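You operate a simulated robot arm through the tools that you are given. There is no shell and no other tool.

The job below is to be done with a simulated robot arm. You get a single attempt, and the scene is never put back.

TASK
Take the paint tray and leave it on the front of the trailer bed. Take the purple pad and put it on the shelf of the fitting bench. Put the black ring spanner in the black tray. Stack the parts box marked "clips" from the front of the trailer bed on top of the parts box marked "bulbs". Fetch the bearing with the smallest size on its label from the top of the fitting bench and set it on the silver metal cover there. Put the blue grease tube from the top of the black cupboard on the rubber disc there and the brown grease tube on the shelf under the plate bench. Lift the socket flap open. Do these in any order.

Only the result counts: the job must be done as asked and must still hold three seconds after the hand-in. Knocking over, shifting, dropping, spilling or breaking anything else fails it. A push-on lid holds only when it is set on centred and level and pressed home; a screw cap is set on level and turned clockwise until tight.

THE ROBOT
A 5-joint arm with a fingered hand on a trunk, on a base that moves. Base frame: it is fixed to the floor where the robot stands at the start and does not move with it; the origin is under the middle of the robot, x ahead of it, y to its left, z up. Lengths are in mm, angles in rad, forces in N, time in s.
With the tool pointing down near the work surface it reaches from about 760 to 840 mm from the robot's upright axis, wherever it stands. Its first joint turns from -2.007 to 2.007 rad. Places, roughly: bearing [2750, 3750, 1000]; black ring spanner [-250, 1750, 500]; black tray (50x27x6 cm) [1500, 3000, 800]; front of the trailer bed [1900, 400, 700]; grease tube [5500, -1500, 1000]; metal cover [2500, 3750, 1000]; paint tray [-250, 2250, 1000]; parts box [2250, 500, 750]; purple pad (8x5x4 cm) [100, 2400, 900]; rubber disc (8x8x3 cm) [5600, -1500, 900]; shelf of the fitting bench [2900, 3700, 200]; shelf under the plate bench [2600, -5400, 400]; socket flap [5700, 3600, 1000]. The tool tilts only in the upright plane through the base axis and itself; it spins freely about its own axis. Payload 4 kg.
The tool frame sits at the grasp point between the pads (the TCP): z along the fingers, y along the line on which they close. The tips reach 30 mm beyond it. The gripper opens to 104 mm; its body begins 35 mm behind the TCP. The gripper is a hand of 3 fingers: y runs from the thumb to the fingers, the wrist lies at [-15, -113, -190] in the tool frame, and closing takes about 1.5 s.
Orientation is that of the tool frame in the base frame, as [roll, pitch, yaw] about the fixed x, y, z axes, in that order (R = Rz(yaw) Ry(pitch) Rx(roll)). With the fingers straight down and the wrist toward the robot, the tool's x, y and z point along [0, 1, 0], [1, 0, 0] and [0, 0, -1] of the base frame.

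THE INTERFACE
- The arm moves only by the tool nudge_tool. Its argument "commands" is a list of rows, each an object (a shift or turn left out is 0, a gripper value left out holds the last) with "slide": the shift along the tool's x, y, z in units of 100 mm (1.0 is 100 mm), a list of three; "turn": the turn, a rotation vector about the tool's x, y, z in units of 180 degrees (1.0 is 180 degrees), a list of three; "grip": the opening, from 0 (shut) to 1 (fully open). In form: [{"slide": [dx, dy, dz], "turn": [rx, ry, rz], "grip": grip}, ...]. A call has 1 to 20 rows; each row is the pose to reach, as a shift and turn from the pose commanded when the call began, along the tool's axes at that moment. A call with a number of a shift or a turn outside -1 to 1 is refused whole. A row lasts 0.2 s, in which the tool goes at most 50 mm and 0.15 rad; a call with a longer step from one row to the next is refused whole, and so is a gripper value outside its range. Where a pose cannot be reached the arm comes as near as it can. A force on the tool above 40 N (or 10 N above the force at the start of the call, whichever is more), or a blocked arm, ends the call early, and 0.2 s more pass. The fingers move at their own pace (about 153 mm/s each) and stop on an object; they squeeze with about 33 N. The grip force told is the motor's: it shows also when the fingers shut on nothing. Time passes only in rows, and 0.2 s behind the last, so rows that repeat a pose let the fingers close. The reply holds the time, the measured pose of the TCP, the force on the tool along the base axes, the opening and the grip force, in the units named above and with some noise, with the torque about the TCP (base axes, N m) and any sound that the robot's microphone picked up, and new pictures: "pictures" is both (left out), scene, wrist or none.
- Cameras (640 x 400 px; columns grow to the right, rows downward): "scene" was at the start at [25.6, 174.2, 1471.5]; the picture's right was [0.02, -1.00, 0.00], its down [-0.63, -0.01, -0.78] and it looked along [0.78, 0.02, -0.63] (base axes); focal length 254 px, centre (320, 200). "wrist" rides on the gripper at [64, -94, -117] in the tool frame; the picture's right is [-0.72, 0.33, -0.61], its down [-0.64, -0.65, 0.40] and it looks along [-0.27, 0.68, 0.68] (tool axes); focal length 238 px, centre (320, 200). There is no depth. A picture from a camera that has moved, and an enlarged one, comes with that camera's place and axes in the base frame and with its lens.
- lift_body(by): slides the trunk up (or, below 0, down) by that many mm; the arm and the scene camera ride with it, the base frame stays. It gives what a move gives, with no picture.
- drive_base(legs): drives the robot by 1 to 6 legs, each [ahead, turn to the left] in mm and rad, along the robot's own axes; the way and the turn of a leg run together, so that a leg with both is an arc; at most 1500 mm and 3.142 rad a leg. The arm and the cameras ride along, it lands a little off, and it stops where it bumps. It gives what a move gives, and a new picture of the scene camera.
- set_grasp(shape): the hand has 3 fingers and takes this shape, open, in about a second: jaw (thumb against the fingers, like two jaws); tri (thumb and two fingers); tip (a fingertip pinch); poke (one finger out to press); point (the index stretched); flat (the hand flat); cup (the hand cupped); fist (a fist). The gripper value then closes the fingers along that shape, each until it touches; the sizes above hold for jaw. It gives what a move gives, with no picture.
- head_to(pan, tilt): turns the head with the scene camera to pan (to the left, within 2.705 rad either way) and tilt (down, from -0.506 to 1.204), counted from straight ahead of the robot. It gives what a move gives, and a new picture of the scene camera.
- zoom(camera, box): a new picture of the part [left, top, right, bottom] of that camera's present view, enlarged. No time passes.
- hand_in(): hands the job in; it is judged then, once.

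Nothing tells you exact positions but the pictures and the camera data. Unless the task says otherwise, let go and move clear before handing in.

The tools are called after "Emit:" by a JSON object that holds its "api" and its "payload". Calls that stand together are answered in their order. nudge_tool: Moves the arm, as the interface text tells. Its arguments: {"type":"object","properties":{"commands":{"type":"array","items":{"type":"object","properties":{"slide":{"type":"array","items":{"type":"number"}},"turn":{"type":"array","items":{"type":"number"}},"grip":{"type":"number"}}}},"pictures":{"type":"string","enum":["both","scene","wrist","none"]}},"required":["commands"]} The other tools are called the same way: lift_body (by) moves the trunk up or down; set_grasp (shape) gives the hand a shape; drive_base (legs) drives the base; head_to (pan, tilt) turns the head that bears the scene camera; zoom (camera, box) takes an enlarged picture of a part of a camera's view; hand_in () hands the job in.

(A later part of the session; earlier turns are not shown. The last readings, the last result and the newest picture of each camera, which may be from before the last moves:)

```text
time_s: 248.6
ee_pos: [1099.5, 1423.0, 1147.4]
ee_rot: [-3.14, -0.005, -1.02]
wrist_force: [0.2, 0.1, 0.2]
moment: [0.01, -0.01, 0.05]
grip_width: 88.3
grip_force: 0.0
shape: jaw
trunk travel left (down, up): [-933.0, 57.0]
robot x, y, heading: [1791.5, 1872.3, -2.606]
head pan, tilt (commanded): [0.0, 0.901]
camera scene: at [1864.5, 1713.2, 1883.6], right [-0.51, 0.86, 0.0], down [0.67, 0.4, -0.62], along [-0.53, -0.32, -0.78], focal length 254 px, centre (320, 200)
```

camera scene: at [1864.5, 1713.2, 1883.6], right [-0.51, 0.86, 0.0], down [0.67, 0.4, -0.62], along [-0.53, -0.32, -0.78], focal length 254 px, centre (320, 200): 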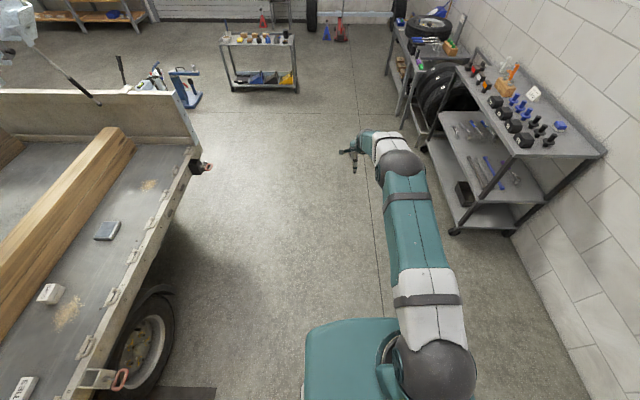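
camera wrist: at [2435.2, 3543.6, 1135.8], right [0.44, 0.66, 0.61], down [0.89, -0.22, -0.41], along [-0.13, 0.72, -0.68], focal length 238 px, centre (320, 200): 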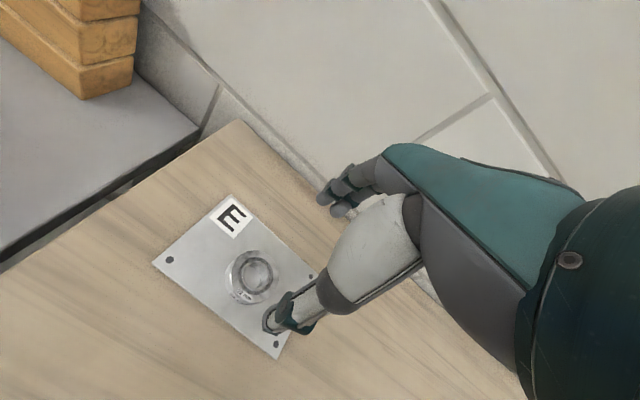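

Emit:
{"api": "drive_base", "payload": {"legs": [[0, -0.02], [1000, 0], [883, 0], [0, -1.563]]}}

Emit:
{"api": "lift_body", "payload": {"by": -400}}

Emit:
{"api": "head_to", "payload": {"pan": 0.0, "tilt": 0.6}}

Emit:
{"api": "zoom", "payload": {"camera": "scene", "box": [200, 100, 520, 300]}}

```text
time_s: 262.1
ee_pos: [-283.7, 1648.9, 1146.9]
ee_rot: [-3.142, -0.005, -2.592]
wrist_force: [0.1, -0.1, 0.1]
moment: [0.0, 0.0, 0.0]
grip_width: 88.3
grip_force: 0.0
shape: jaw
trunk travel left (down, up): [-933.0, 57.0]
robot x, y, heading: [163.6, 956.7, 2.108]
head pan, tilt (commanded): [0.0, 0.901]
camera scene: at [7.3, 882.3, 1883.6], right [0.86, 0.51, 0.0], down [0.4, -0.67, -0.62], along [-0.32, 0.53, -0.78], focal length 254 px, centre (320, 200)
```

scene: 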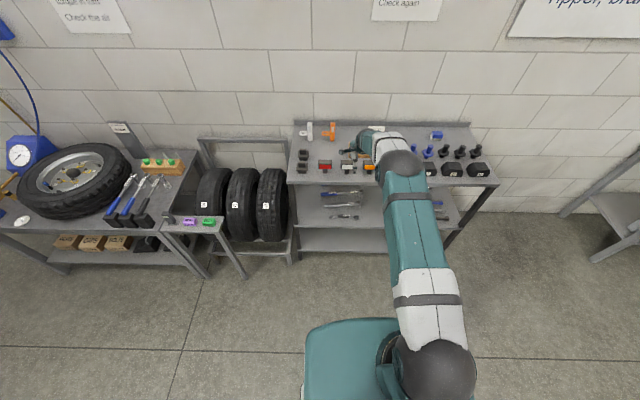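

```text
time_s: 265.9
ee_pos: [-284.1, 1649.8, 747.1]
ee_rot: [3.141, -0.004, -2.592]
wrist_force: [0.4, -0.1, 0.5]
moment: [-0.03, -0.02, 0.02]
grip_width: 88.0
grip_force: 0.0
shape: jaw
trunk travel left (down, up): [-533.0, 457.0]
robot x, y, heading: [164.3, 962.6, 2.108]
head pan, tilt (commanded): [0.0, 0.901]
```

```text
time_s: 266.7
ee_pos: [-283.5, 1649.2, 748.3]
ee_rot: [3.14, -0.005, -2.592]
wrist_force: [-0.1, 0.6, 0.2]
moment: [0.01, 0.01, 0.0]
grip_width: 88.1
grip_force: 0.1
shape: jaw
trunk travel left (down, up): [-533.0, 457.0]
robot x, y, heading: [164.3, 958.9, 2.112]
head pan, tilt (commanded): [0.0, 0.6]
camera scene: at [0.5, 893.1, 1508.3], right [0.86, 0.51, 0.0], down [0.29, -0.49, -0.82], along [-0.42, 0.71, -0.57], focal length 254 px, centre (320, 200)
```

scene: 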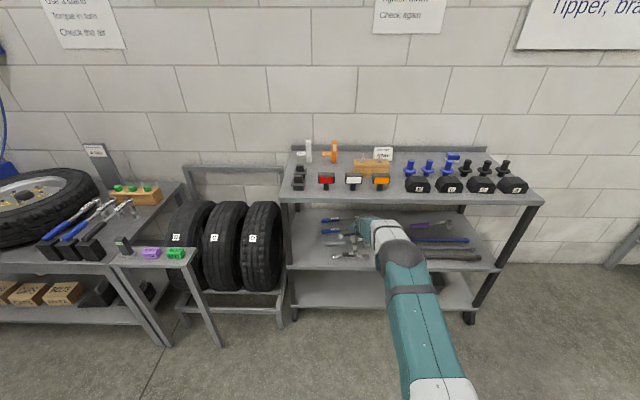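

```text
2.00 times, centred on (360, 200) of scene
camera zoom: at [0.5, 893.1, 1508.3], right [0.86, 0.51, 0.0], down [0.29, -0.49, -0.82], along [-0.42, 0.71, -0.57], focal length 507 px, centre (240, 200)
```

zoom: 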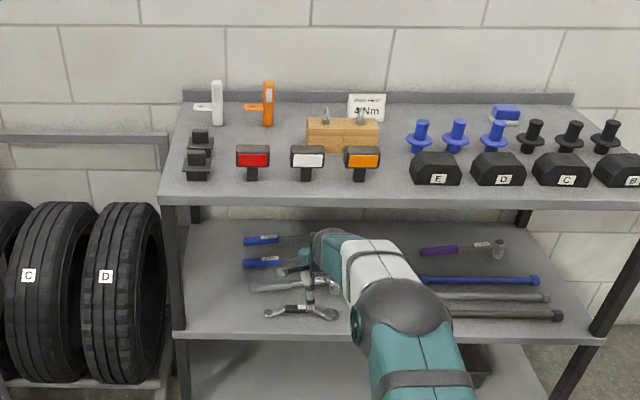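

The spanner lies just inside the front of the middle shelf (z≈518), straight ahead of the tool. I'll lower to between the shelves and look with the wrist camera.

Emit:
{"api": "lift_body", "payload": {"by": -130}}

Emit:
{"api": "drive_base", "payload": {"legs": [[70, 0]]}}

Emit:
{"api": "nudge_tool", "payload": {"commands": [{"slide": [0, 0, 0]}], "pictures": "wrist"}}

Emit:
{"api": "zoom", "payload": {"camera": "scene", "box": [300, 180, 460, 280]}}

```text
time_s: 268.3
ee_pos: [-282.7, 1648.7, 618.1]
ee_rot: [3.141, -0.005, -2.593]
wrist_force: [-0.1, 0.5, 0.2]
moment: [0.01, -0.03, -0.01]
grip_width: 88.1
grip_force: 0.1
shape: jaw
trunk travel left (down, up): [-403.0, 587.0]
robot x, y, heading: [163.1, 956.1, 2.11]
head pan, tilt (commanded): [0.0, 0.6]
```

```text
time_s: 269.3
ee_pos: [-317.7, 1710.0, 617.3]
ee_rot: [3.141, -0.004, -2.595]
wrist_force: [-1.0, 0.5, 0.2]
moment: [0.0, 0.0, -0.04]
grip_width: 88.2
grip_force: 0.1
shape: jaw
trunk travel left (down, up): [-403.0, 587.0]
robot x, y, heading: [124.9, 1019.1, 2.113]
head pan, tilt (commanded): [0.0, 0.6]
camera scene: at [-35.6, 953.9, 1378.3], right [0.86, 0.51, 0.0], down [0.29, -0.49, -0.83], along [-0.42, 0.71, -0.56], focal length 254 px, centre (320, 200)
```

scene: 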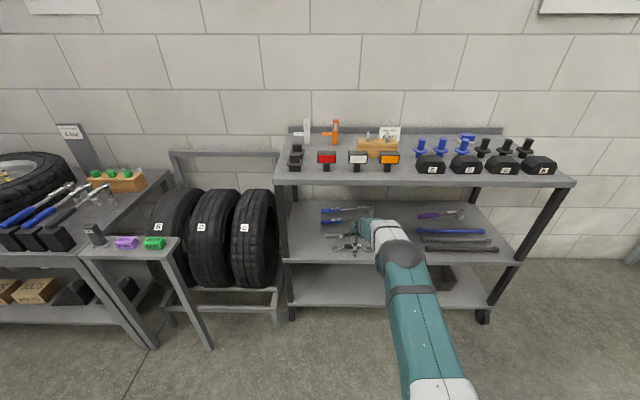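

```text
time_s: 269.7
ee_pos: [-317.1, 1711.2, 617.0]
ee_rot: [3.141, -0.005, -2.593]
wrist_force: [0.1, 0.5, -0.1]
moment: [0.0, -0.01, 0.0]
grip_width: 88.3
grip_force: 0.0
shape: jaw
trunk travel left (down, up): [-403.0, 587.0]
robot x, y, heading: [123.7, 1019.7, 2.109]
head pan, tilt (commanded): [0.0, 0.6]
camera wrist: at [-323.2, 1597.5, 735.5], right [0.45, 0.65, 0.61], down [0.88, -0.22, -0.41], along [-0.13, 0.72, -0.68], focal length 238 px, centre (320, 200)
```

wrist: 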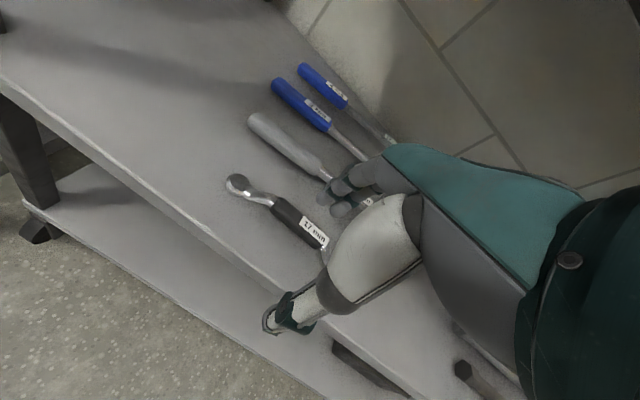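

```text
4.00 times, centred on (380, 230) of scene
camera zoom: at [-35.6, 953.8, 1378.4], right [0.86, 0.51, 0.0], down [0.29, -0.49, -0.83], along [-0.42, 0.71, -0.56], focal length 1015 px, centre (80, 80)
```

zoom: 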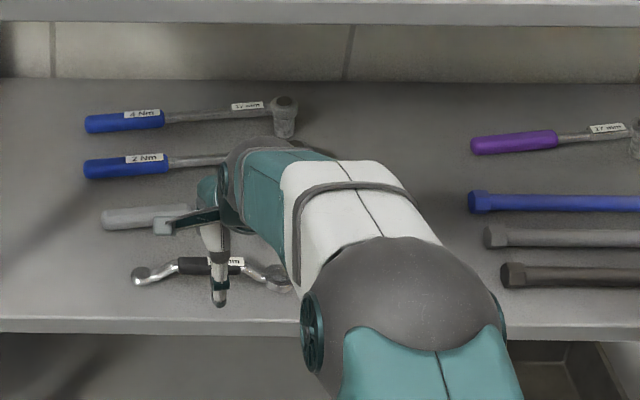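

The handle centre is at about (u 582, v 1692), running along the shelf. I'll set a smaller opening so the fingers clear the grey wrench behind it, and move in.

Emit:
{"api": "nudge_tool", "payload": {"commands": [{"slide": [0, 0, 0.1], "grip": 0.55}, {"slide": [0, 0, 0.2], "grip": 0.55}, {"slide": [0, 0, 0.2], "grip": 0.55}], "pictures": "none"}}

Emit:
{"api": "drive_base", "payload": {"legs": [[52, 0]]}}

Emit:
{"api": "nudge_tool", "payload": {"commands": [{"slide": [0, 0, 0]}], "pictures": "wrist"}}

Emit:
{"api": "zoom", "payload": {"camera": "scene", "box": [310, 200, 410, 262]}}

```text
time_s: 270.5
ee_pos: [-317.0, 1710.2, 596.0]
ee_rot: [-3.141, -0.007, -2.592]
wrist_force: [0.6, -0.6, 0.1]
moment: [-0.01, 0.01, -0.02]
grip_width: 57.8
grip_force: 0.0
shape: jaw
trunk travel left (down, up): [-403.0, 587.0]
robot x, y, heading: [130.2, 1023.7, 2.11]
head pan, tilt (commanded): [0.0, 0.6]
```

```text
time_s: 271.4
ee_pos: [-344.6, 1754.5, 596.0]
ee_rot: [-3.141, -0.006, -2.593]
wrist_force: [0.6, -0.2, 0.2]
moment: [0.01, 0.0, 0.01]
grip_width: 57.6
grip_force: 0.1
shape: jaw
trunk travel left (down, up): [-403.0, 587.0]
robot x, y, heading: [99.2, 1061.2, 2.111]
head pan, tilt (commanded): [0.0, 0.6]
camera scene: at [-62.1, 998.4, 1378.3], right [0.86, 0.51, 0.0], down [0.29, -0.49, -0.83], along [-0.42, 0.71, -0.57], focal length 254 px, centre (320, 200)
```

scene: 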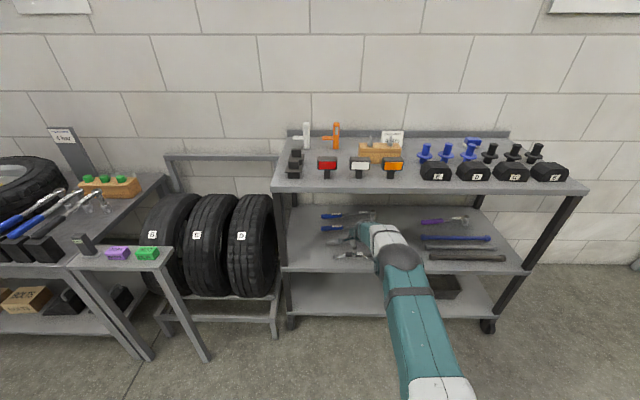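

```text
time_s: 271.8
ee_pos: [-345.0, 1754.4, 595.6]
ee_rot: [-3.141, -0.005, -2.593]
wrist_force: [-0.4, 0.1, 0.3]
moment: [0.03, 0.01, 0.01]
grip_width: 57.5
grip_force: 0.0
shape: jaw
trunk travel left (down, up): [-403.0, 587.0]
robot x, y, heading: [103.2, 1060.6, 2.106]
head pan, tilt (commanded): [0.0, 0.6]
camera wrist: at [-350.3, 1641.4, 714.2], right [0.45, 0.65, 0.61], down [0.89, -0.22, -0.41], along [-0.13, 0.72, -0.68], focal length 238 px, centre (320, 200)
```

wrist: 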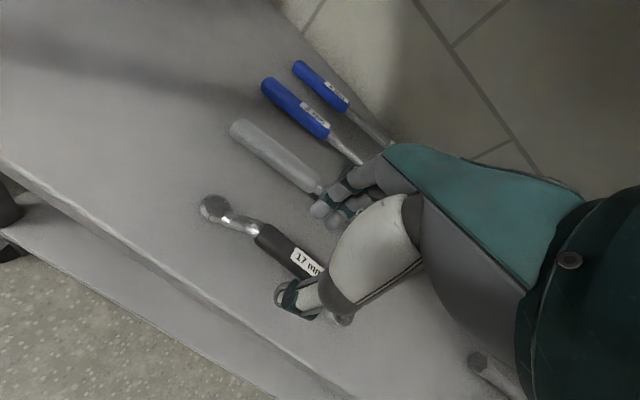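

```text
6.40 times, centred on (360, 231) of scene
camera zoom: at [-62.1, 998.3, 1378.4], right [0.86, 0.51, 0.0], down [0.29, -0.49, -0.83], along [-0.42, 0.71, -0.56], focal length 1623 px, centre (64, 2)
```

zoom: 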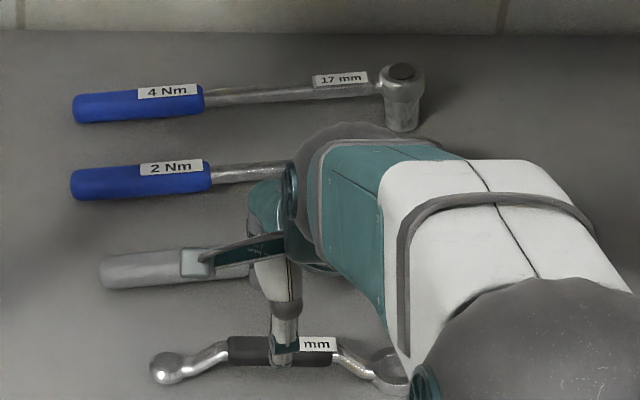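

The handle is between the open fingers. I'll shift 6 mm right, go down to just above the shelf, and grip.

Emit:
{"api": "nudge_tool", "payload": {"commands": [{"slide": [-0.06, 0, 0.15], "turn": [0, 0, 0.002]}, {"slide": [-0.06, 0, 0.3], "turn": [0, 0, 0.002]}, {"slide": [-0.06, 0, 0.38], "turn": [0, 0, 0.002]}, {"slide": [-0.06, 0, 0.42], "turn": [0, 0, 0.002]}], "pictures": "wrist"}}

Emit:
{"api": "zoom", "payload": {"camera": "scene", "box": [310, 200, 410, 262]}}

```text
time_s: 272.8
ee_pos: [-340.5, 1757.5, 553.0]
ee_rot: [3.141, -0.006, -2.602]
wrist_force: [0.1, 1.1, 0.0]
moment: [0.01, -0.01, 0.03]
grip_width: 57.6
grip_force: 0.0
shape: jaw
trunk travel left (down, up): [-403.0, 587.0]
robot x, y, heading: [98.9, 1064.1, 2.107]
head pan, tilt (commanded): [0.0, 0.6]
camera wrist: at [-345.7, 1644.3, 671.7], right [0.45, 0.65, 0.61], down [0.88, -0.23, -0.41], along [-0.13, 0.72, -0.68], focal length 238 px, centre (320, 200)
```

wrist: 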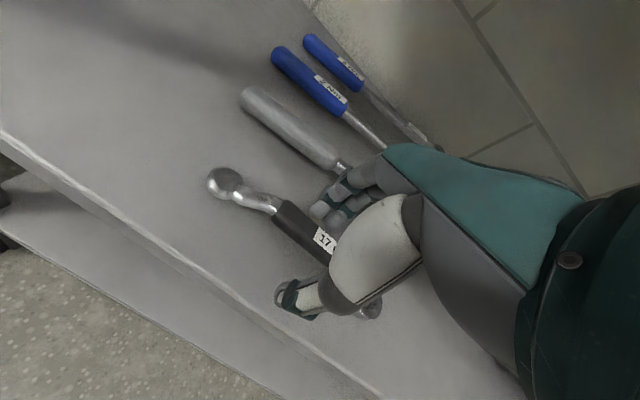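

```text
6.40 times, centred on (360, 231) of scene
camera zoom: at [-62.1, 998.3, 1378.4], right [0.86, 0.51, 0.0], down [0.29, -0.49, -0.83], along [-0.42, 0.71, -0.56], focal length 1623 px, centre (64, 2)
```

zoom: 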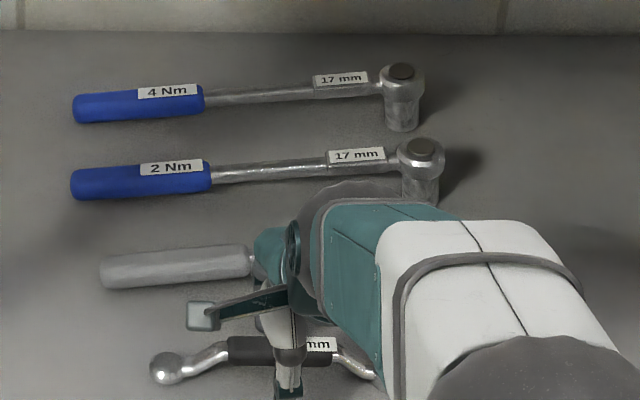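

Emit:
{"api": "nudge_tool", "payload": {"commands": [{"grip": 0.45}, {"grip": 0.35}, {"grip": 0.25}, {"grip": 0.1}, {"grip": 0}, {"grip": 0}, {"grip": 0}, {"grip": 0}], "pictures": "wrist"}}

Emit:
{"api": "zoom", "payload": {"camera": "scene", "box": [310, 200, 410, 262]}}

```text
time_s: 274.6
ee_pos: [-338.5, 1756.3, 553.2]
ee_rot: [-3.141, -0.006, -2.6]
wrist_force: [-0.9, -0.7, 0.5]
moment: [-0.03, 0.02, 0.0]
grip_width: 14.9
grip_force: 32.9
shape: jaw
trunk travel left (down, up): [-403.0, 587.0]
robot x, y, heading: [98.3, 1061.7, 2.108]
head pan, tilt (commanded): [0.0, 0.6]
camera wrist: at [-345.7, 1644.3, 671.5], right [0.45, 0.65, 0.61], down [0.88, -0.23, -0.41], along [-0.13, 0.72, -0.68], focal length 238 px, centre (320, 200)
```

wrist: 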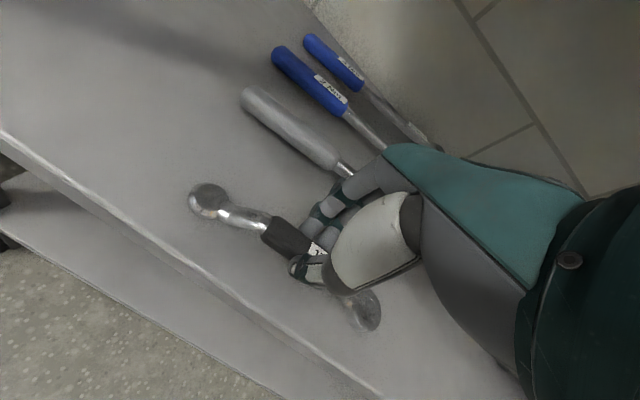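

```text
6.40 times, centred on (360, 231) of scene
camera zoom: at [-62.2, 998.4, 1378.3], right [0.86, 0.51, 0.0], down [0.29, -0.49, -0.82], along [-0.42, 0.71, -0.57], focal length 1623 px, centre (64, 2)
```

zoom: 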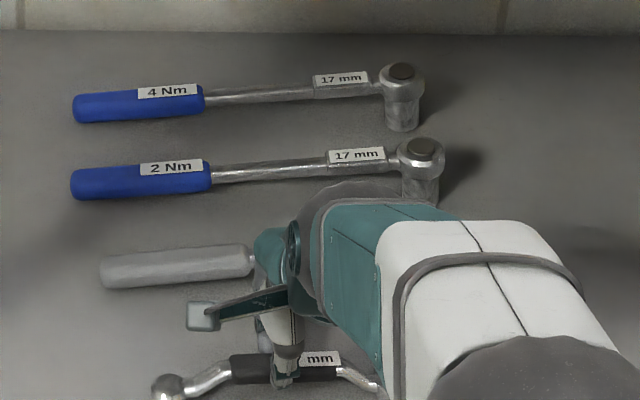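

The handle is gripped (14.9 mm). I'll lift a little and check before backing out.

Emit:
{"api": "nudge_tool", "payload": {"commands": [{"slide": [0, 0, -0.1]}, {"slide": [0, 0, -0.25]}, {"slide": [0, 0, -0.4]}], "pictures": "wrist"}}

Emit:
{"api": "zoom", "payload": {"camera": "scene", "box": [310, 200, 410, 262]}}

```text
time_s: 275.4
ee_pos: [-339.4, 1758.5, 593.7]
ee_rot: [-3.14, -0.003, -2.602]
wrist_force: [0.7, -0.8, -1.4]
moment: [-0.03, 0.01, -0.01]
grip_width: 14.8
grip_force: 33.2
shape: jaw
trunk travel left (down, up): [-403.0, 587.0]
robot x, y, heading: [100.4, 1062.2, 2.109]
head pan, tilt (commanded): [0.0, 0.6]
camera wrist: at [-345.3, 1644.7, 711.2], right [0.45, 0.65, 0.61], down [0.88, -0.23, -0.41], along [-0.12, 0.72, -0.68], focal length 238 px, centre (320, 200)
```

wrist: 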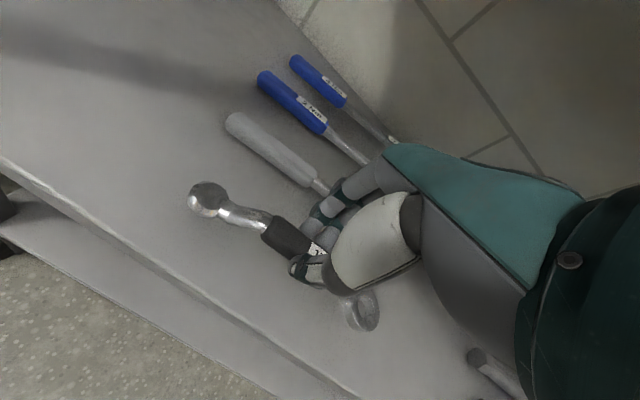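

```text
6.40 times, centred on (360, 231) of scene
camera zoom: at [-62.2, 998.5, 1378.3], right [0.86, 0.51, 0.0], down [0.29, -0.49, -0.82], along [-0.42, 0.71, -0.57], focal length 1623 px, centre (64, 2)
```

zoom: 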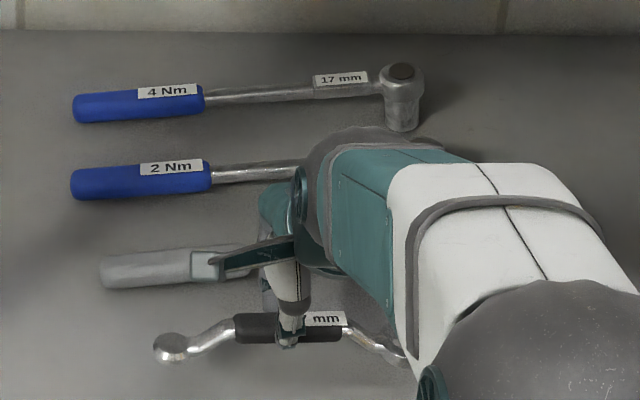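

The spanner is up. I'll back out from under the shelf, raise the arm, and drive to the grey bench with the black tray.

Emit:
{"api": "drive_base", "payload": {"legs": [[-130, 0]]}}

Emit:
{"api": "lift_body", "payload": {"by": 400}}

Emit:
{"api": "lift_body", "payload": {"by": 130}}

Emit:
{"api": "drive_base", "payload": {"legs": [[0, -1.585], [1200, 0], [1020, 0]]}}

```text
time_s: 276.7
ee_pos: [-274.2, 1648.1, 593.1]
ee_rot: [3.141, -0.005, -2.599]
wrist_force: [0.5, 0.6, -1.7]
moment: [-0.06, 0.01, -0.02]
grip_width: 15.0
grip_force: 32.7
shape: jaw
trunk travel left (down, up): [-403.0, 587.0]
robot x, y, heading: [167.3, 952.8, 2.103]
head pan, tilt (commanded): [0.0, 0.6]
camera scene: at [3.4, 888.5, 1378.4], right [0.86, 0.51, 0.0], down [0.29, -0.49, -0.82], along [-0.42, 0.71, -0.57], focal length 254 px, centre (320, 200)
```

scene: 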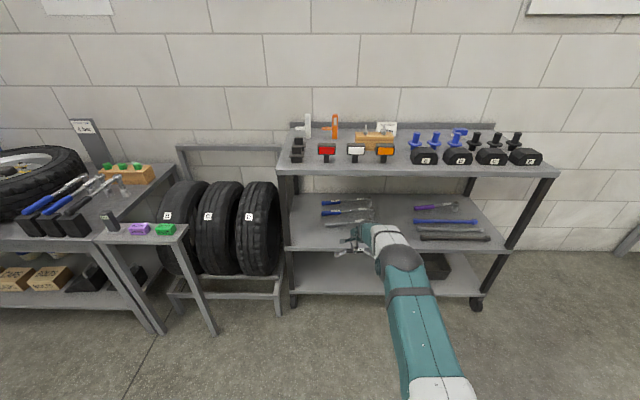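

```text
time_s: 280.5
ee_pos: [-273.3, 1646.6, 994.0]
ee_rot: [-3.141, -0.005, -2.598]
wrist_force: [-1.2, -0.1, -1.4]
moment: [-0.01, 0.02, 0.03]
grip_width: 15.0
grip_force: 33.2
shape: jaw
trunk travel left (down, up): [-803.0, 187.0]
robot x, y, heading: [167.4, 954.4, 2.107]
head pan, tilt (commanded): [0.0, 0.6]
```

```text
time_s: 282.1
ee_pos: [-275.1, 1647.9, 1121.6]
ee_rot: [3.141, -0.004, -2.598]
wrist_force: [-0.2, -0.2, -2.1]
moment: [0.0, 0.0, 0.0]
grip_width: 14.8
grip_force: 33.0
shape: jaw
trunk travel left (down, up): [-933.0, 57.0]
robot x, y, heading: [163.7, 954.0, 2.108]
head pan, tilt (commanded): [0.0, 0.6]
```

```text
time_s: 296.9
ee_pos: [2788.1, 2495.6, 1122.6]
ee_rot: [-3.142, -0.004, 2.097]
wrist_force: [0.2, 0.1, -2.0]
moment: [0.0, 0.02, -0.02]
grip_width: 14.6
grip_force: 33.0
shape: jaw
trunk travel left (down, up): [-933.0, 57.0]
robot x, y, heading: [2087.7, 2065.9, 0.524]
head pan, tilt (commanded): [0.0, 0.6]
camera scene: at [2025.3, 2228.2, 1908.3], right [0.5, -0.87, 0.0], down [-0.49, -0.28, -0.82], along [0.71, 0.41, -0.57], focal length 254 px, centre (320, 200)
```

scene: 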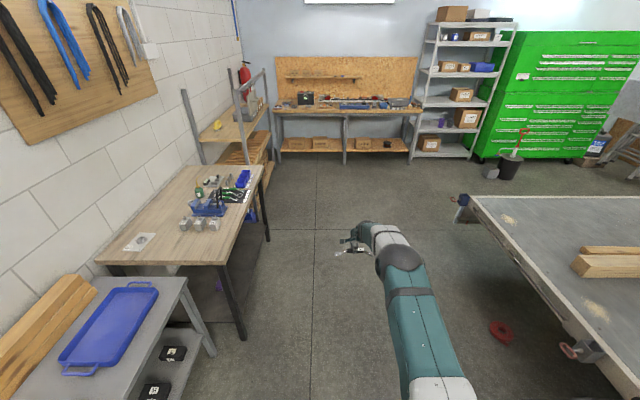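

Emit:
{"api": "drive_base", "payload": {"legs": [[0, 1.565]]}}

Emit:
{"api": "head_to", "payload": {"pan": 0.1, "tilt": 0.8}}

Emit:
{"api": "nudge_tool", "payload": {"commands": [{"slide": [0, 0, 0]}], "pictures": "wrist"}}

```text
time_s: 301.1
ee_pos: [1657.4, 2766.1, 1124.0]
ee_rot: [-3.141, -0.002, -2.616]
wrist_force: [0.4, -0.8, -1.9]
moment: [0.01, 0.0, 0.01]
grip_width: 14.7
grip_force: 32.7
shape: jaw
trunk travel left (down, up): [-933.0, 57.0]
robot x, y, heading: [2085.2, 2061.8, 2.096]
head pan, tilt (commanded): [0.0, 0.6]
camera scene: at [1921.6, 2002.3, 1908.3], right [0.87, 0.5, 0.0], down [0.28, -0.49, -0.82], along [-0.41, 0.72, -0.57], focal length 254 px, centre (320, 200)
```

scene: 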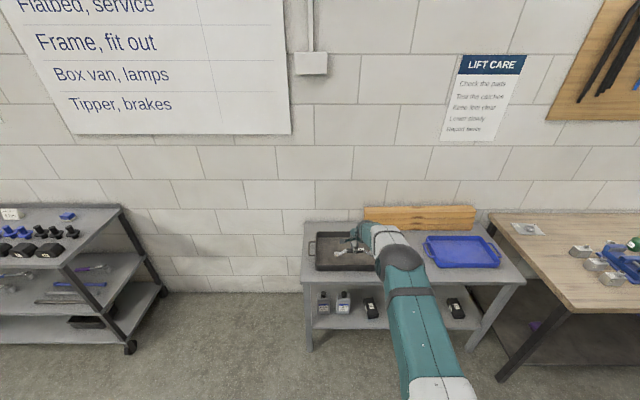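

```text
time_s: 301.9
ee_pos: [1657.0, 2765.5, 1122.8]
ee_rot: [-3.141, -0.004, -2.617]
wrist_force: [-0.3, 0.7, -1.3]
moment: [-0.02, 0.0, 0.05]
grip_width: 14.5
grip_force: 33.1
shape: jaw
trunk travel left (down, up): [-933.0, 57.0]
robot x, y, heading: [2088.6, 2061.0, 2.093]
head pan, tilt (commanded): [0.099, 0.799]
camera scene: at [1919.0, 1991.6, 1891.5], right [0.81, 0.58, 0.0], down [0.42, -0.58, -0.7], along [-0.41, 0.57, -0.72], focal length 254 px, centre (320, 200)
```

scene: 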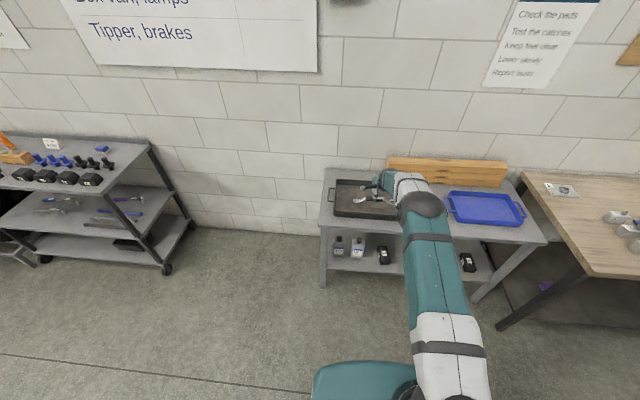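

```text
time_s: 302.2
ee_pos: [1656.9, 2766.2, 1122.5]
ee_rot: [-3.141, -0.003, -2.616]
wrist_force: [-0.7, -0.1, -2.0]
moment: [-0.04, -0.01, -0.01]
grip_width: 14.6
grip_force: 33.6
shape: jaw
trunk travel left (down, up): [-933.0, 57.0]
robot x, y, heading: [2087.5, 2063.7, 2.087]
head pan, tilt (commanded): [0.099, 0.799]
camera wrist: at [1648.9, 2653.0, 1241.0], right [0.46, 0.64, 0.61], down [0.88, -0.24, -0.41], along [-0.11, 0.72, -0.68], focal length 238 px, centre (320, 200)
```

wrist: 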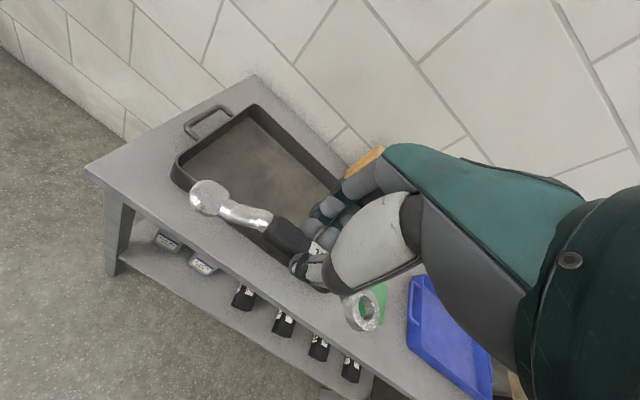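

The black tray is on the grey bench centred near (u 2840, v 1820). I'll drive forward so the spanner hangs over its middle and lower it.

Emit:
{"api": "drive_base", "payload": {"legs": [[252, 0]]}}

Emit:
{"api": "lift_body", "payload": {"by": -180}}

Emit:
{"api": "head_to", "payload": {"pan": 0.0, "tilt": 0.9}}

Emit:
{"api": "nudge_tool", "payload": {"commands": [{"slide": [0, 0, 0]}], "pictures": "wrist"}}

Emit:
{"api": "zoom", "payload": {"camera": "scene", "box": [260, 90, 460, 215]}}

```text
time_s: 304.1
ee_pos: [1537.5, 2986.8, 1123.0]
ee_rot: [-3.141, -0.002, -2.621]
wrist_force: [-0.5, 0.2, -1.6]
moment: [-0.01, 0.02, -0.01]
grip_width: 14.4
grip_force: 33.2
shape: jaw
trunk travel left (down, up): [-933.0, 57.0]
robot x, y, heading: [1961.5, 2284.9, 2.089]
head pan, tilt (commanded): [0.099, 0.799]
camera scene: at [1793.7, 2211.0, 1891.5], right [0.82, 0.58, 0.0], down [0.41, -0.59, -0.7], along [-0.4, 0.57, -0.72], focal length 254 px, centre (320, 200)
```

scene: 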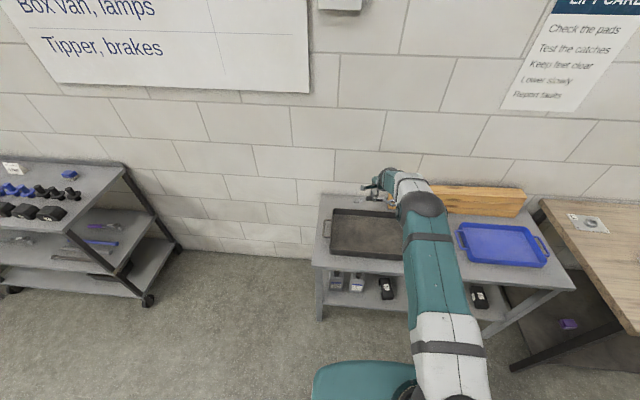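

```text
time_s: 306.1
ee_pos: [1537.0, 2986.2, 944.5]
ee_rot: [-3.14, -0.004, -2.621]
wrist_force: [0.4, 0.0, -2.1]
moment: [-0.03, 0.04, -0.01]
grip_width: 14.3
grip_force: 32.7
shape: jaw
trunk travel left (down, up): [-753.0, 237.0]
robot x, y, heading: [1961.9, 2285.8, 2.091]
head pan, tilt (commanded): [0.099, 0.799]
```

```text
time_s: 306.7
ee_pos: [1536.6, 2985.7, 941.7]
ee_rot: [-3.141, -0.003, -2.621]
wrist_force: [-0.1, -0.7, -2.9]
moment: [-0.04, 0.03, 0.02]
grip_width: 14.7
grip_force: 33.1
shape: jaw
trunk travel left (down, up): [-753.0, 237.0]
robot x, y, heading: [1961.7, 2280.9, 2.088]
head pan, tilt (commanded): [0.0, 0.901]
camera scene: at [1803.7, 2209.6, 1703.6], right [0.87, 0.49, 0.0], down [0.39, -0.68, -0.62], along [-0.31, 0.54, -0.78], focal length 254 px, centre (320, 200)
```

scene: 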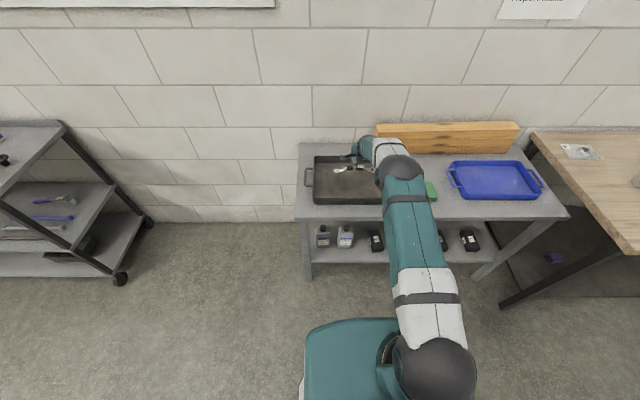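

```text
time_s: 307.1
ee_pos: [1535.5, 2986.5, 943.8]
ee_rot: [-3.141, -0.002, -2.623]
wrist_force: [-0.8, -0.2, -1.6]
moment: [-0.01, 0.01, 0.03]
grip_width: 14.3
grip_force: 33.1
shape: jaw
trunk travel left (down, up): [-753.0, 237.0]
robot x, y, heading: [1962.7, 2279.5, 2.088]
head pan, tilt (commanded): [0.0, 0.901]
camera wrist: at [1528.0, 2872.8, 1061.0], right [0.46, 0.64, 0.61], down [0.88, -0.25, -0.41], along [-0.11, 0.73, -0.68], focal length 238 px, centre (320, 200)
```

wrist: 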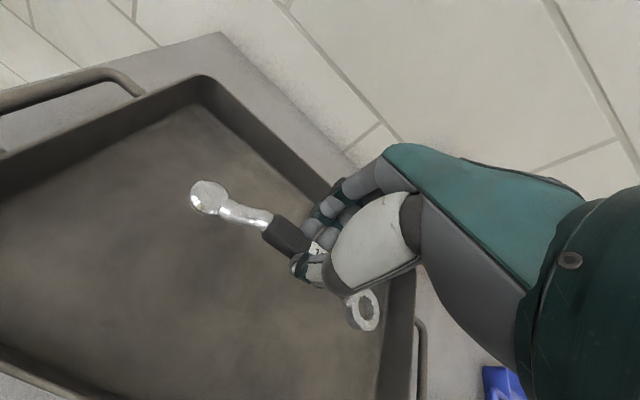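

```text
3.20 times, centred on (360, 152) of scene
camera zoom: at [1803.8, 2209.6, 1703.6], right [0.87, 0.49, 0.0], down [0.39, -0.68, -0.62], along [-0.31, 0.54, -0.78], focal length 812 px, centre (192, 352)
```

zoom: 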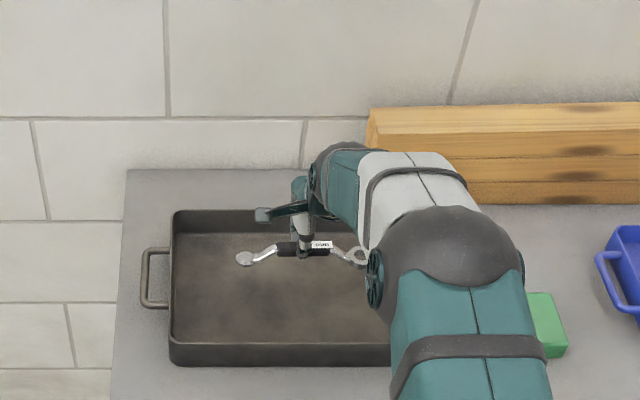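

The spanner hangs inside the tray outline with good margins. I'll lower it in steps until it touches the tray floor.

Emit:
{"api": "nudge_tool", "payload": {"commands": [{"slide": [0, 0, 0.3]}, {"slide": [0, 0, 0.6]}, {"slide": [0, 0, 0.8]}], "pictures": "wrist"}}

Emit:
{"api": "zoom", "payload": {"camera": "scene", "box": [300, 130, 420, 205]}}

```text
time_s: 307.9
ee_pos: [1538.0, 2986.0, 861.7]
ee_rot: [-3.141, -0.004, -2.621]
wrist_force: [-0.6, -0.3, -0.8]
moment: [0.0, -0.03, 0.01]
grip_width: 14.3
grip_force: 33.2
shape: jaw
trunk travel left (down, up): [-753.0, 237.0]
robot x, y, heading: [1961.8, 2282.2, 2.09]
head pan, tilt (commanded): [0.0, 0.901]
camera wrist: at [1528.4, 2872.4, 979.7], right [0.46, 0.64, 0.61], down [0.88, -0.25, -0.41], along [-0.11, 0.73, -0.68], focal length 238 px, centre (320, 200)
```

wrist: 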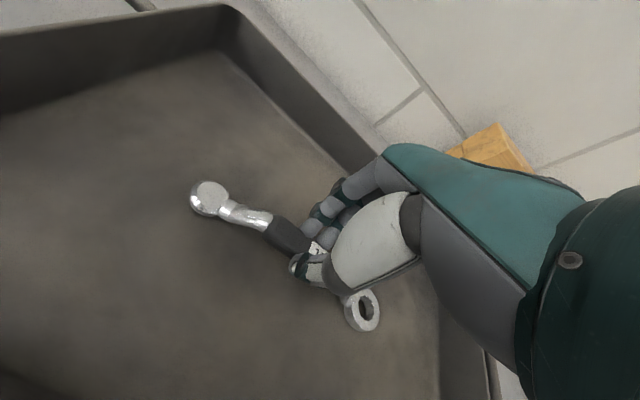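

```text
5.33 times, centred on (360, 168) of scene
camera zoom: at [1803.6, 2210.0, 1703.6], right [0.87, 0.49, 0.0], down [0.39, -0.68, -0.62], along [-0.31, 0.54, -0.78], focal length 1353 px, centre (107, 373)
```

zoom: 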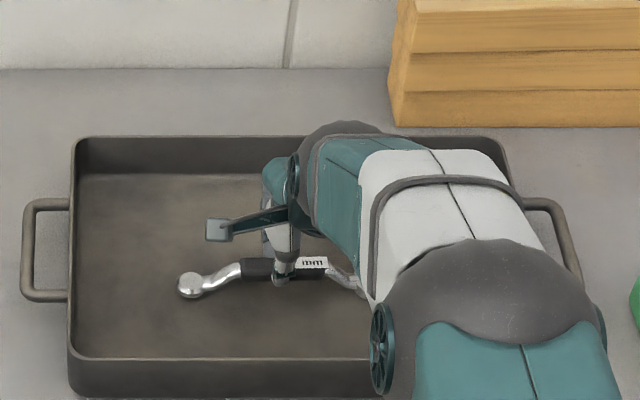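

Emit:
{"api": "nudge_tool", "payload": {"commands": [{"slide": [0, 0, 0.05]}, {"slide": [0, 0, 0.09]}, {"slide": [0, 0, 0.12]}, {"slide": [0, 0, 0.15]}], "pictures": "none"}}

```text
time_s: 308.9
ee_pos: [1536.0, 2985.1, 855.4]
ee_rot: [3.127, -0.006, -2.62]
wrist_force: [0.8, 0.9, 35.7]
moment: [0.04, 0.0, 0.02]
grip_width: 16.0
grip_force: 32.9
shape: jaw
trunk travel left (down, up): [-753.0, 237.0]
robot x, y, heading: [1963.3, 2284.8, 2.089]
head pan, tilt (commanded): [0.0, 0.901]
```

Contact made. I'll relieve the pressure, then open and rise.

Emit:
{"api": "nudge_tool", "payload": {"commands": [{"slide": [0, 0, -0.04]}, {"slide": [0, 0, -0.07]}, {"slide": [0, 0, -0.07], "grip": 0.2}, {"slide": [0, 0, -0.07], "grip": 0.3}, {"slide": [0, 0, -0.07], "grip": 0.45}, {"slide": [0, 0, -0.07], "grip": 0.5}, {"slide": [0, 0, -0.07], "grip": 0.5}, {"slide": [0, 0, -0.4], "grip": 0.5}, {"slide": [0, 0, -0.8], "grip": 0.5}, {"slide": [0, 0, -1.0], "grip": 0.5}], "pictures": "wrist"}}

Emit:
{"api": "zoom", "payload": {"camera": "scene", "box": [300, 130, 420, 205]}}

```text
time_s: 311.1
ee_pos: [1536.3, 2984.1, 948.7]
ee_rot: [-3.141, -0.005, -2.621]
wrist_force: [-0.5, 0.2, 0.0]
moment: [-0.02, 0.01, -0.01]
grip_width: 51.9
grip_force: 0.1
shape: jaw
trunk travel left (down, up): [-753.0, 237.0]
robot x, y, heading: [1966.6, 2284.2, 2.088]
head pan, tilt (commanded): [0.0, 0.901]
camera wrist: at [1527.5, 2871.9, 1067.6], right [0.46, 0.64, 0.61], down [0.88, -0.25, -0.41], along [-0.11, 0.72, -0.68], focal length 238 px, centre (320, 200)
```

wrist: 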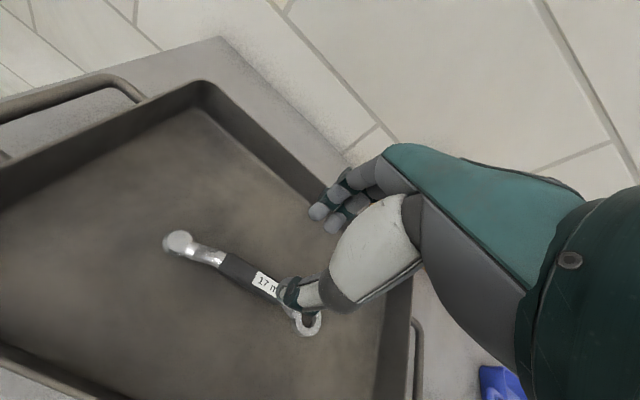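

```text
5.33 times, centred on (360, 168) of scene
camera zoom: at [1804.1, 2209.1, 1703.5], right [0.87, 0.49, 0.0], down [0.39, -0.68, -0.62], along [-0.31, 0.54, -0.78], focal length 1353 px, centre (107, 373)
```

zoom: 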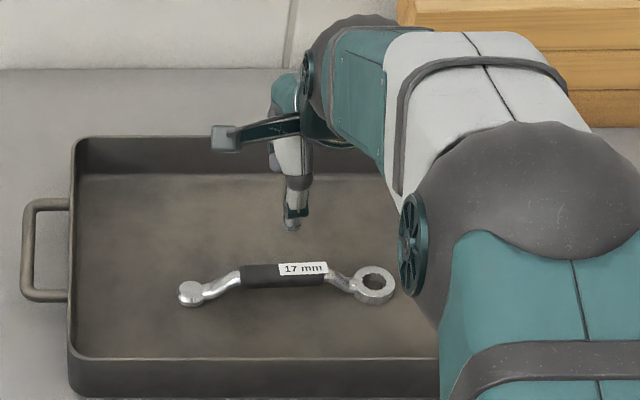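

The spanner is in the black tray. Next is the socket flap at the far back bench; I'll drive along the aisle toward it and look.

Emit:
{"api": "lift_body", "payload": {"by": 200}}

Emit:
{"api": "drive_base", "payload": {"legs": [[-240, 0], [0, -1.57], [1300, 0], [1100, 0]]}}

Emit:
{"api": "head_to", "payload": {"pan": -0.2, "tilt": 0.4}}

Emit:
{"api": "zoom", "payload": {"camera": "scene", "box": [160, 60, 480, 260]}}

```text
time_s: 313.3
ee_pos: [1535.8, 2984.6, 1148.6]
ee_rot: [3.141, -0.006, -2.622]
wrist_force: [-0.6, 0.0, 0.4]
moment: [0.01, -0.02, 0.01]
grip_width: 51.6
grip_force: 0.1
shape: jaw
trunk travel left (down, up): [-953.0, 37.0]
robot x, y, heading: [1961.1, 2282.7, 2.089]
head pan, tilt (commanded): [0.0, 0.901]
```

```text
time_s: 330.3
ee_pos: [4872.3, 3723.1, 1148.8]
ee_rot: [-3.141, -0.005, 2.085]
wrist_force: [0.2, -0.2, 0.1]
moment: [0.0, 0.01, 0.0]
grip_width: 51.6
grip_force: 0.1
shape: jaw
trunk travel left (down, up): [-953.0, 37.0]
robot x, y, heading: [4169.3, 3300.3, 0.51]
head pan, tilt (commanded): [0.0, 0.901]
camera scene: at [4096.3, 3457.1, 1903.6], right [0.49, -0.87, 0.0], down [-0.68, -0.38, -0.62], along [0.54, 0.3, -0.78], focal length 254 px, centre (320, 200)
```

scene: 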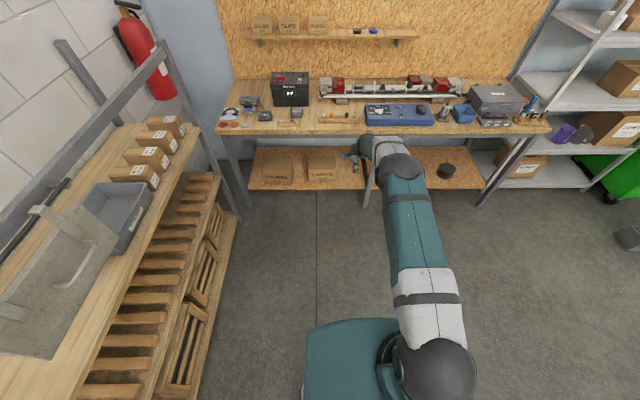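

```text
time_s: 331.2
ee_pos: [4871.2, 3721.6, 1150.3]
ee_rot: [3.141, -0.007, 2.086]
wrist_force: [-0.1, 0.5, 1.0]
moment: [0.02, 0.0, 0.03]
grip_width: 51.6
grip_force: 0.1
shape: jaw
trunk travel left (down, up): [-953.0, 37.0]
robot x, y, heading: [4166.5, 3300.7, 0.51]
head pan, tilt (commanded): [-0.201, 0.4]
camera scene: at [4118.4, 3448.3, 1946.5], right [0.31, -0.95, 0.0], down [-0.37, -0.12, -0.92], along [0.88, 0.28, -0.39], focal length 254 px, centre (320, 200)
```

scene: 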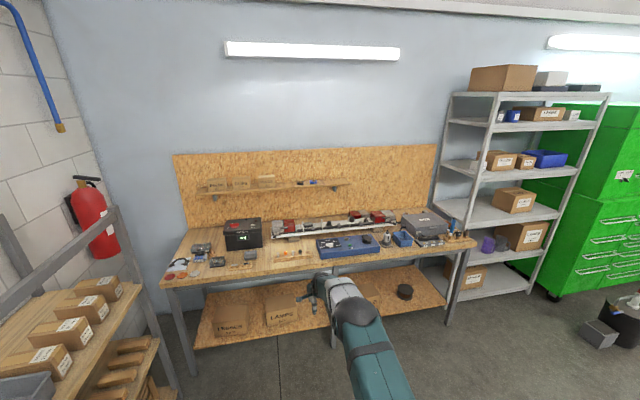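

```text
2.00 times, centred on (320, 160) of scene
camera zoom: at [4118.4, 3448.3, 1946.5], right [0.31, -0.95, 0.0], down [-0.37, -0.12, -0.92], along [0.88, 0.28, -0.39], focal length 507 px, centre (320, 280)
```

zoom: 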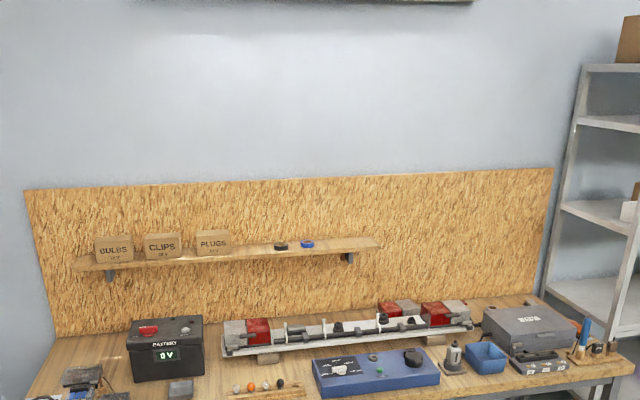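

Emit:
{"api": "zoom", "payload": {"camera": "scene", "box": [310, 220, 410, 282]}}

Emit:
{"api": "zoom", "payload": {"camera": "scene", "box": [380, 205, 480, 267]}}

Emit:
{"api": "zoom", "payload": {"camera": "scene", "box": [170, 215, 320, 290]}}

```text
6.40 times, centred on (360, 251) of scene
camera zoom: at [4118.4, 3448.3, 1946.5], right [0.31, -0.95, 0.0], down [-0.37, -0.12, -0.92], along [0.88, 0.28, -0.39], focal length 1623 px, centre (64, -126)
```

zoom: 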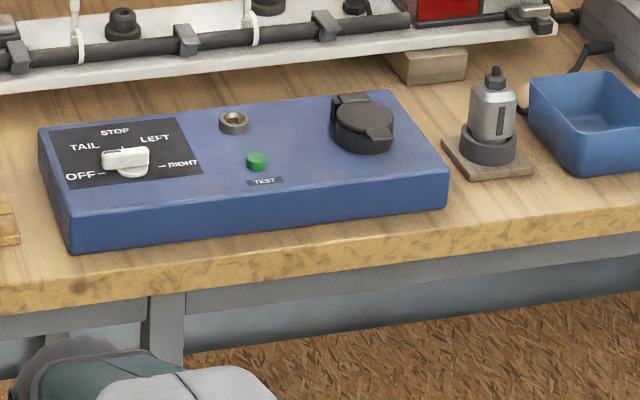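

```text
6.40 times, centred on (430, 236) of scene
camera zoom: at [4118.4, 3448.3, 1946.5], right [0.31, -0.95, 0.0], down [-0.37, -0.12, -0.92], along [0.88, 0.28, -0.39], focal length 1623 px, centre (-384, -30)
```

zoom: 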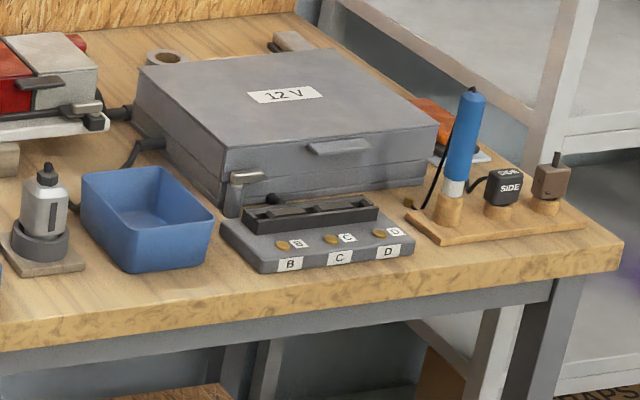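

```text
4.27 times, centred on (245, 252) of scene
camera zoom: at [4118.4, 3448.3, 1946.5], right [0.31, -0.95, 0.0], down [-0.37, -0.12, -0.92], along [0.88, 0.28, -0.39], focal length 1082 px, centre (640, -24)
```

zoom: 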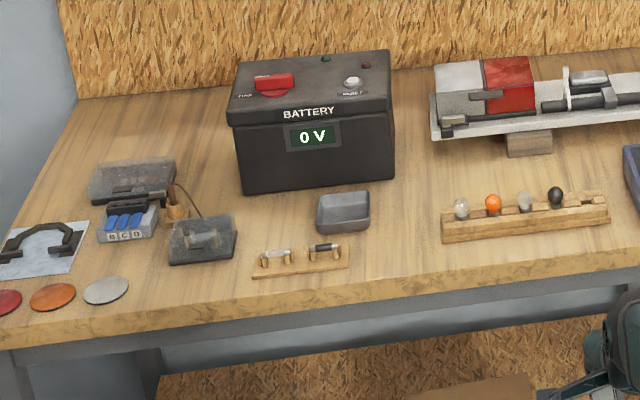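

The flap is the black hinged lid on the blue test box, with its hinge at the back and a tab at the front. I'll drive closer, facing it square on.

Emit:
{"api": "drive_base", "payload": {"legs": [[0, -0.942], [593, 0], [0, 0.956]]}}

Emit:
{"api": "head_to", "payload": {"pan": 0.0, "tilt": 0.7}}

Emit:
{"api": "zoom", "payload": {"camera": "scene", "box": [320, 110, 480, 210]}}

Emit:
{"api": "nudge_tool", "payload": {"commands": [{"slide": [0, 0, 0]}], "pictures": "wrist"}}

```text
time_s: 339.5
ee_pos: [5418.4, 3465.4, 1149.3]
ee_rot: [3.141, -0.005, 2.087]
wrist_force: [0.7, 0.1, 0.6]
moment: [0.0, -0.01, 0.01]
grip_width: 51.6
grip_force: 0.1
shape: jaw
trunk travel left (down, up): [-953.0, 37.0]
robot x, y, heading: [4714.0, 3043.0, 0.515]
head pan, tilt (commanded): [-0.201, 0.4]
camera scene: at [4665.1, 3191.0, 1946.6], right [0.31, -0.95, 0.0], down [-0.37, -0.12, -0.92], along [0.88, 0.28, -0.39], focal length 254 px, centre (320, 200)
```

scene: 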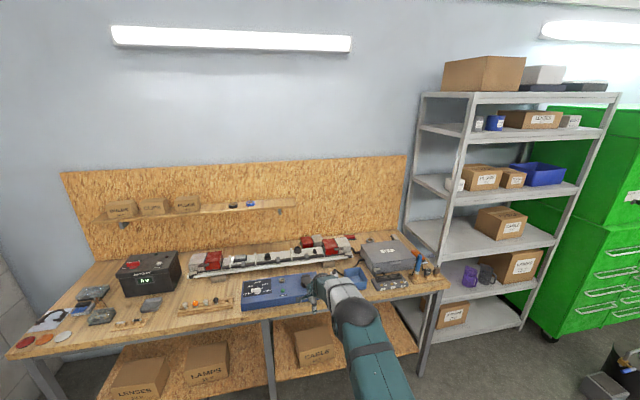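

```text
time_s: 340.3
ee_pos: [5419.3, 3464.0, 1149.9]
ee_rot: [-3.141, -0.005, 2.089]
wrist_force: [0.4, 0.5, -0.6]
moment: [-0.01, 0.0, 0.01]
grip_width: 51.7
grip_force: 0.1
shape: jaw
trunk travel left (down, up): [-953.0, 37.0]
robot x, y, heading: [4714.0, 3041.7, 0.51]
head pan, tilt (commanded): [0.0, 0.7]
camera scene: at [4651.3, 3203.8, 1919.8], right [0.49, -0.87, 0.0], down [-0.56, -0.31, -0.77], along [0.67, 0.37, -0.64], focal length 254 px, centre (320, 200)
```

scene: 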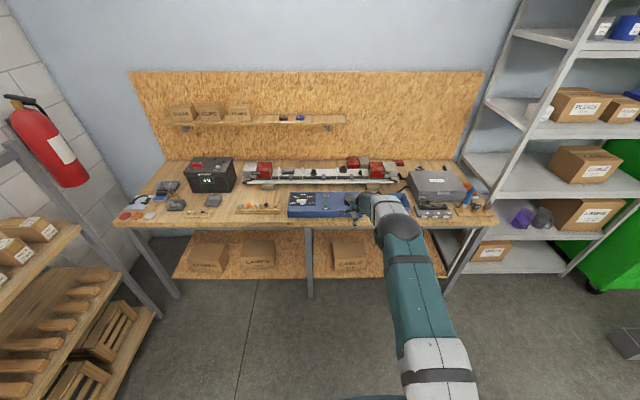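

```text
4.00 times, centred on (400, 160) of scene
camera zoom: at [4651.3, 3203.8, 1919.8], right [0.49, -0.87, 0.0], down [-0.56, -0.31, -0.77], along [0.67, 0.37, -0.64], focal length 1015 px, centre (0, 360)
```

zoom: 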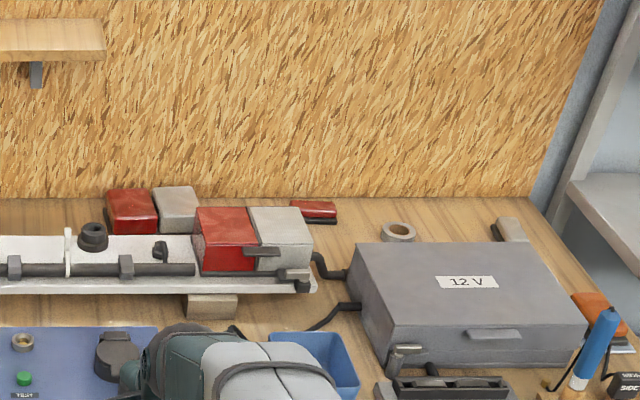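

```text
time_s: 340.7
ee_pos: [5419.2, 3463.8, 1149.9]
ee_rot: [-3.141, -0.005, 2.088]
wrist_force: [-0.5, -0.3, 0.6]
moment: [0.02, -0.02, 0.01]
grip_width: 51.5
grip_force: 0.0
shape: jaw
trunk travel left (down, up): [-953.0, 37.0]
robot x, y, heading: [4716.1, 3045.9, 0.513]
head pan, tilt (commanded): [0.0, 0.7]
camera wrist: at [5305.1, 3474.1, 1267.5], right [0.64, -0.47, 0.61], down [-0.25, -0.88, -0.41], along [0.73, 0.11, -0.68], focal length 238 px, centre (320, 200)
```

wrist: 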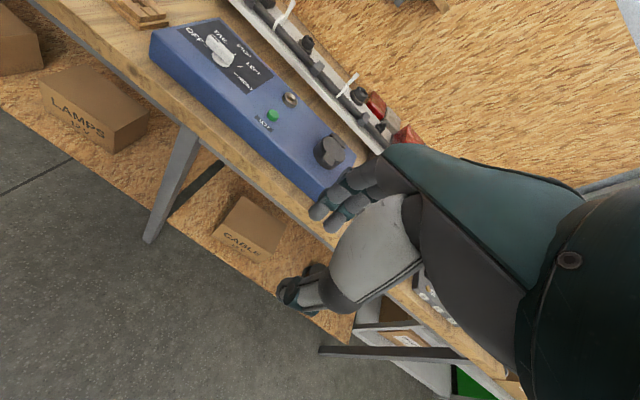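

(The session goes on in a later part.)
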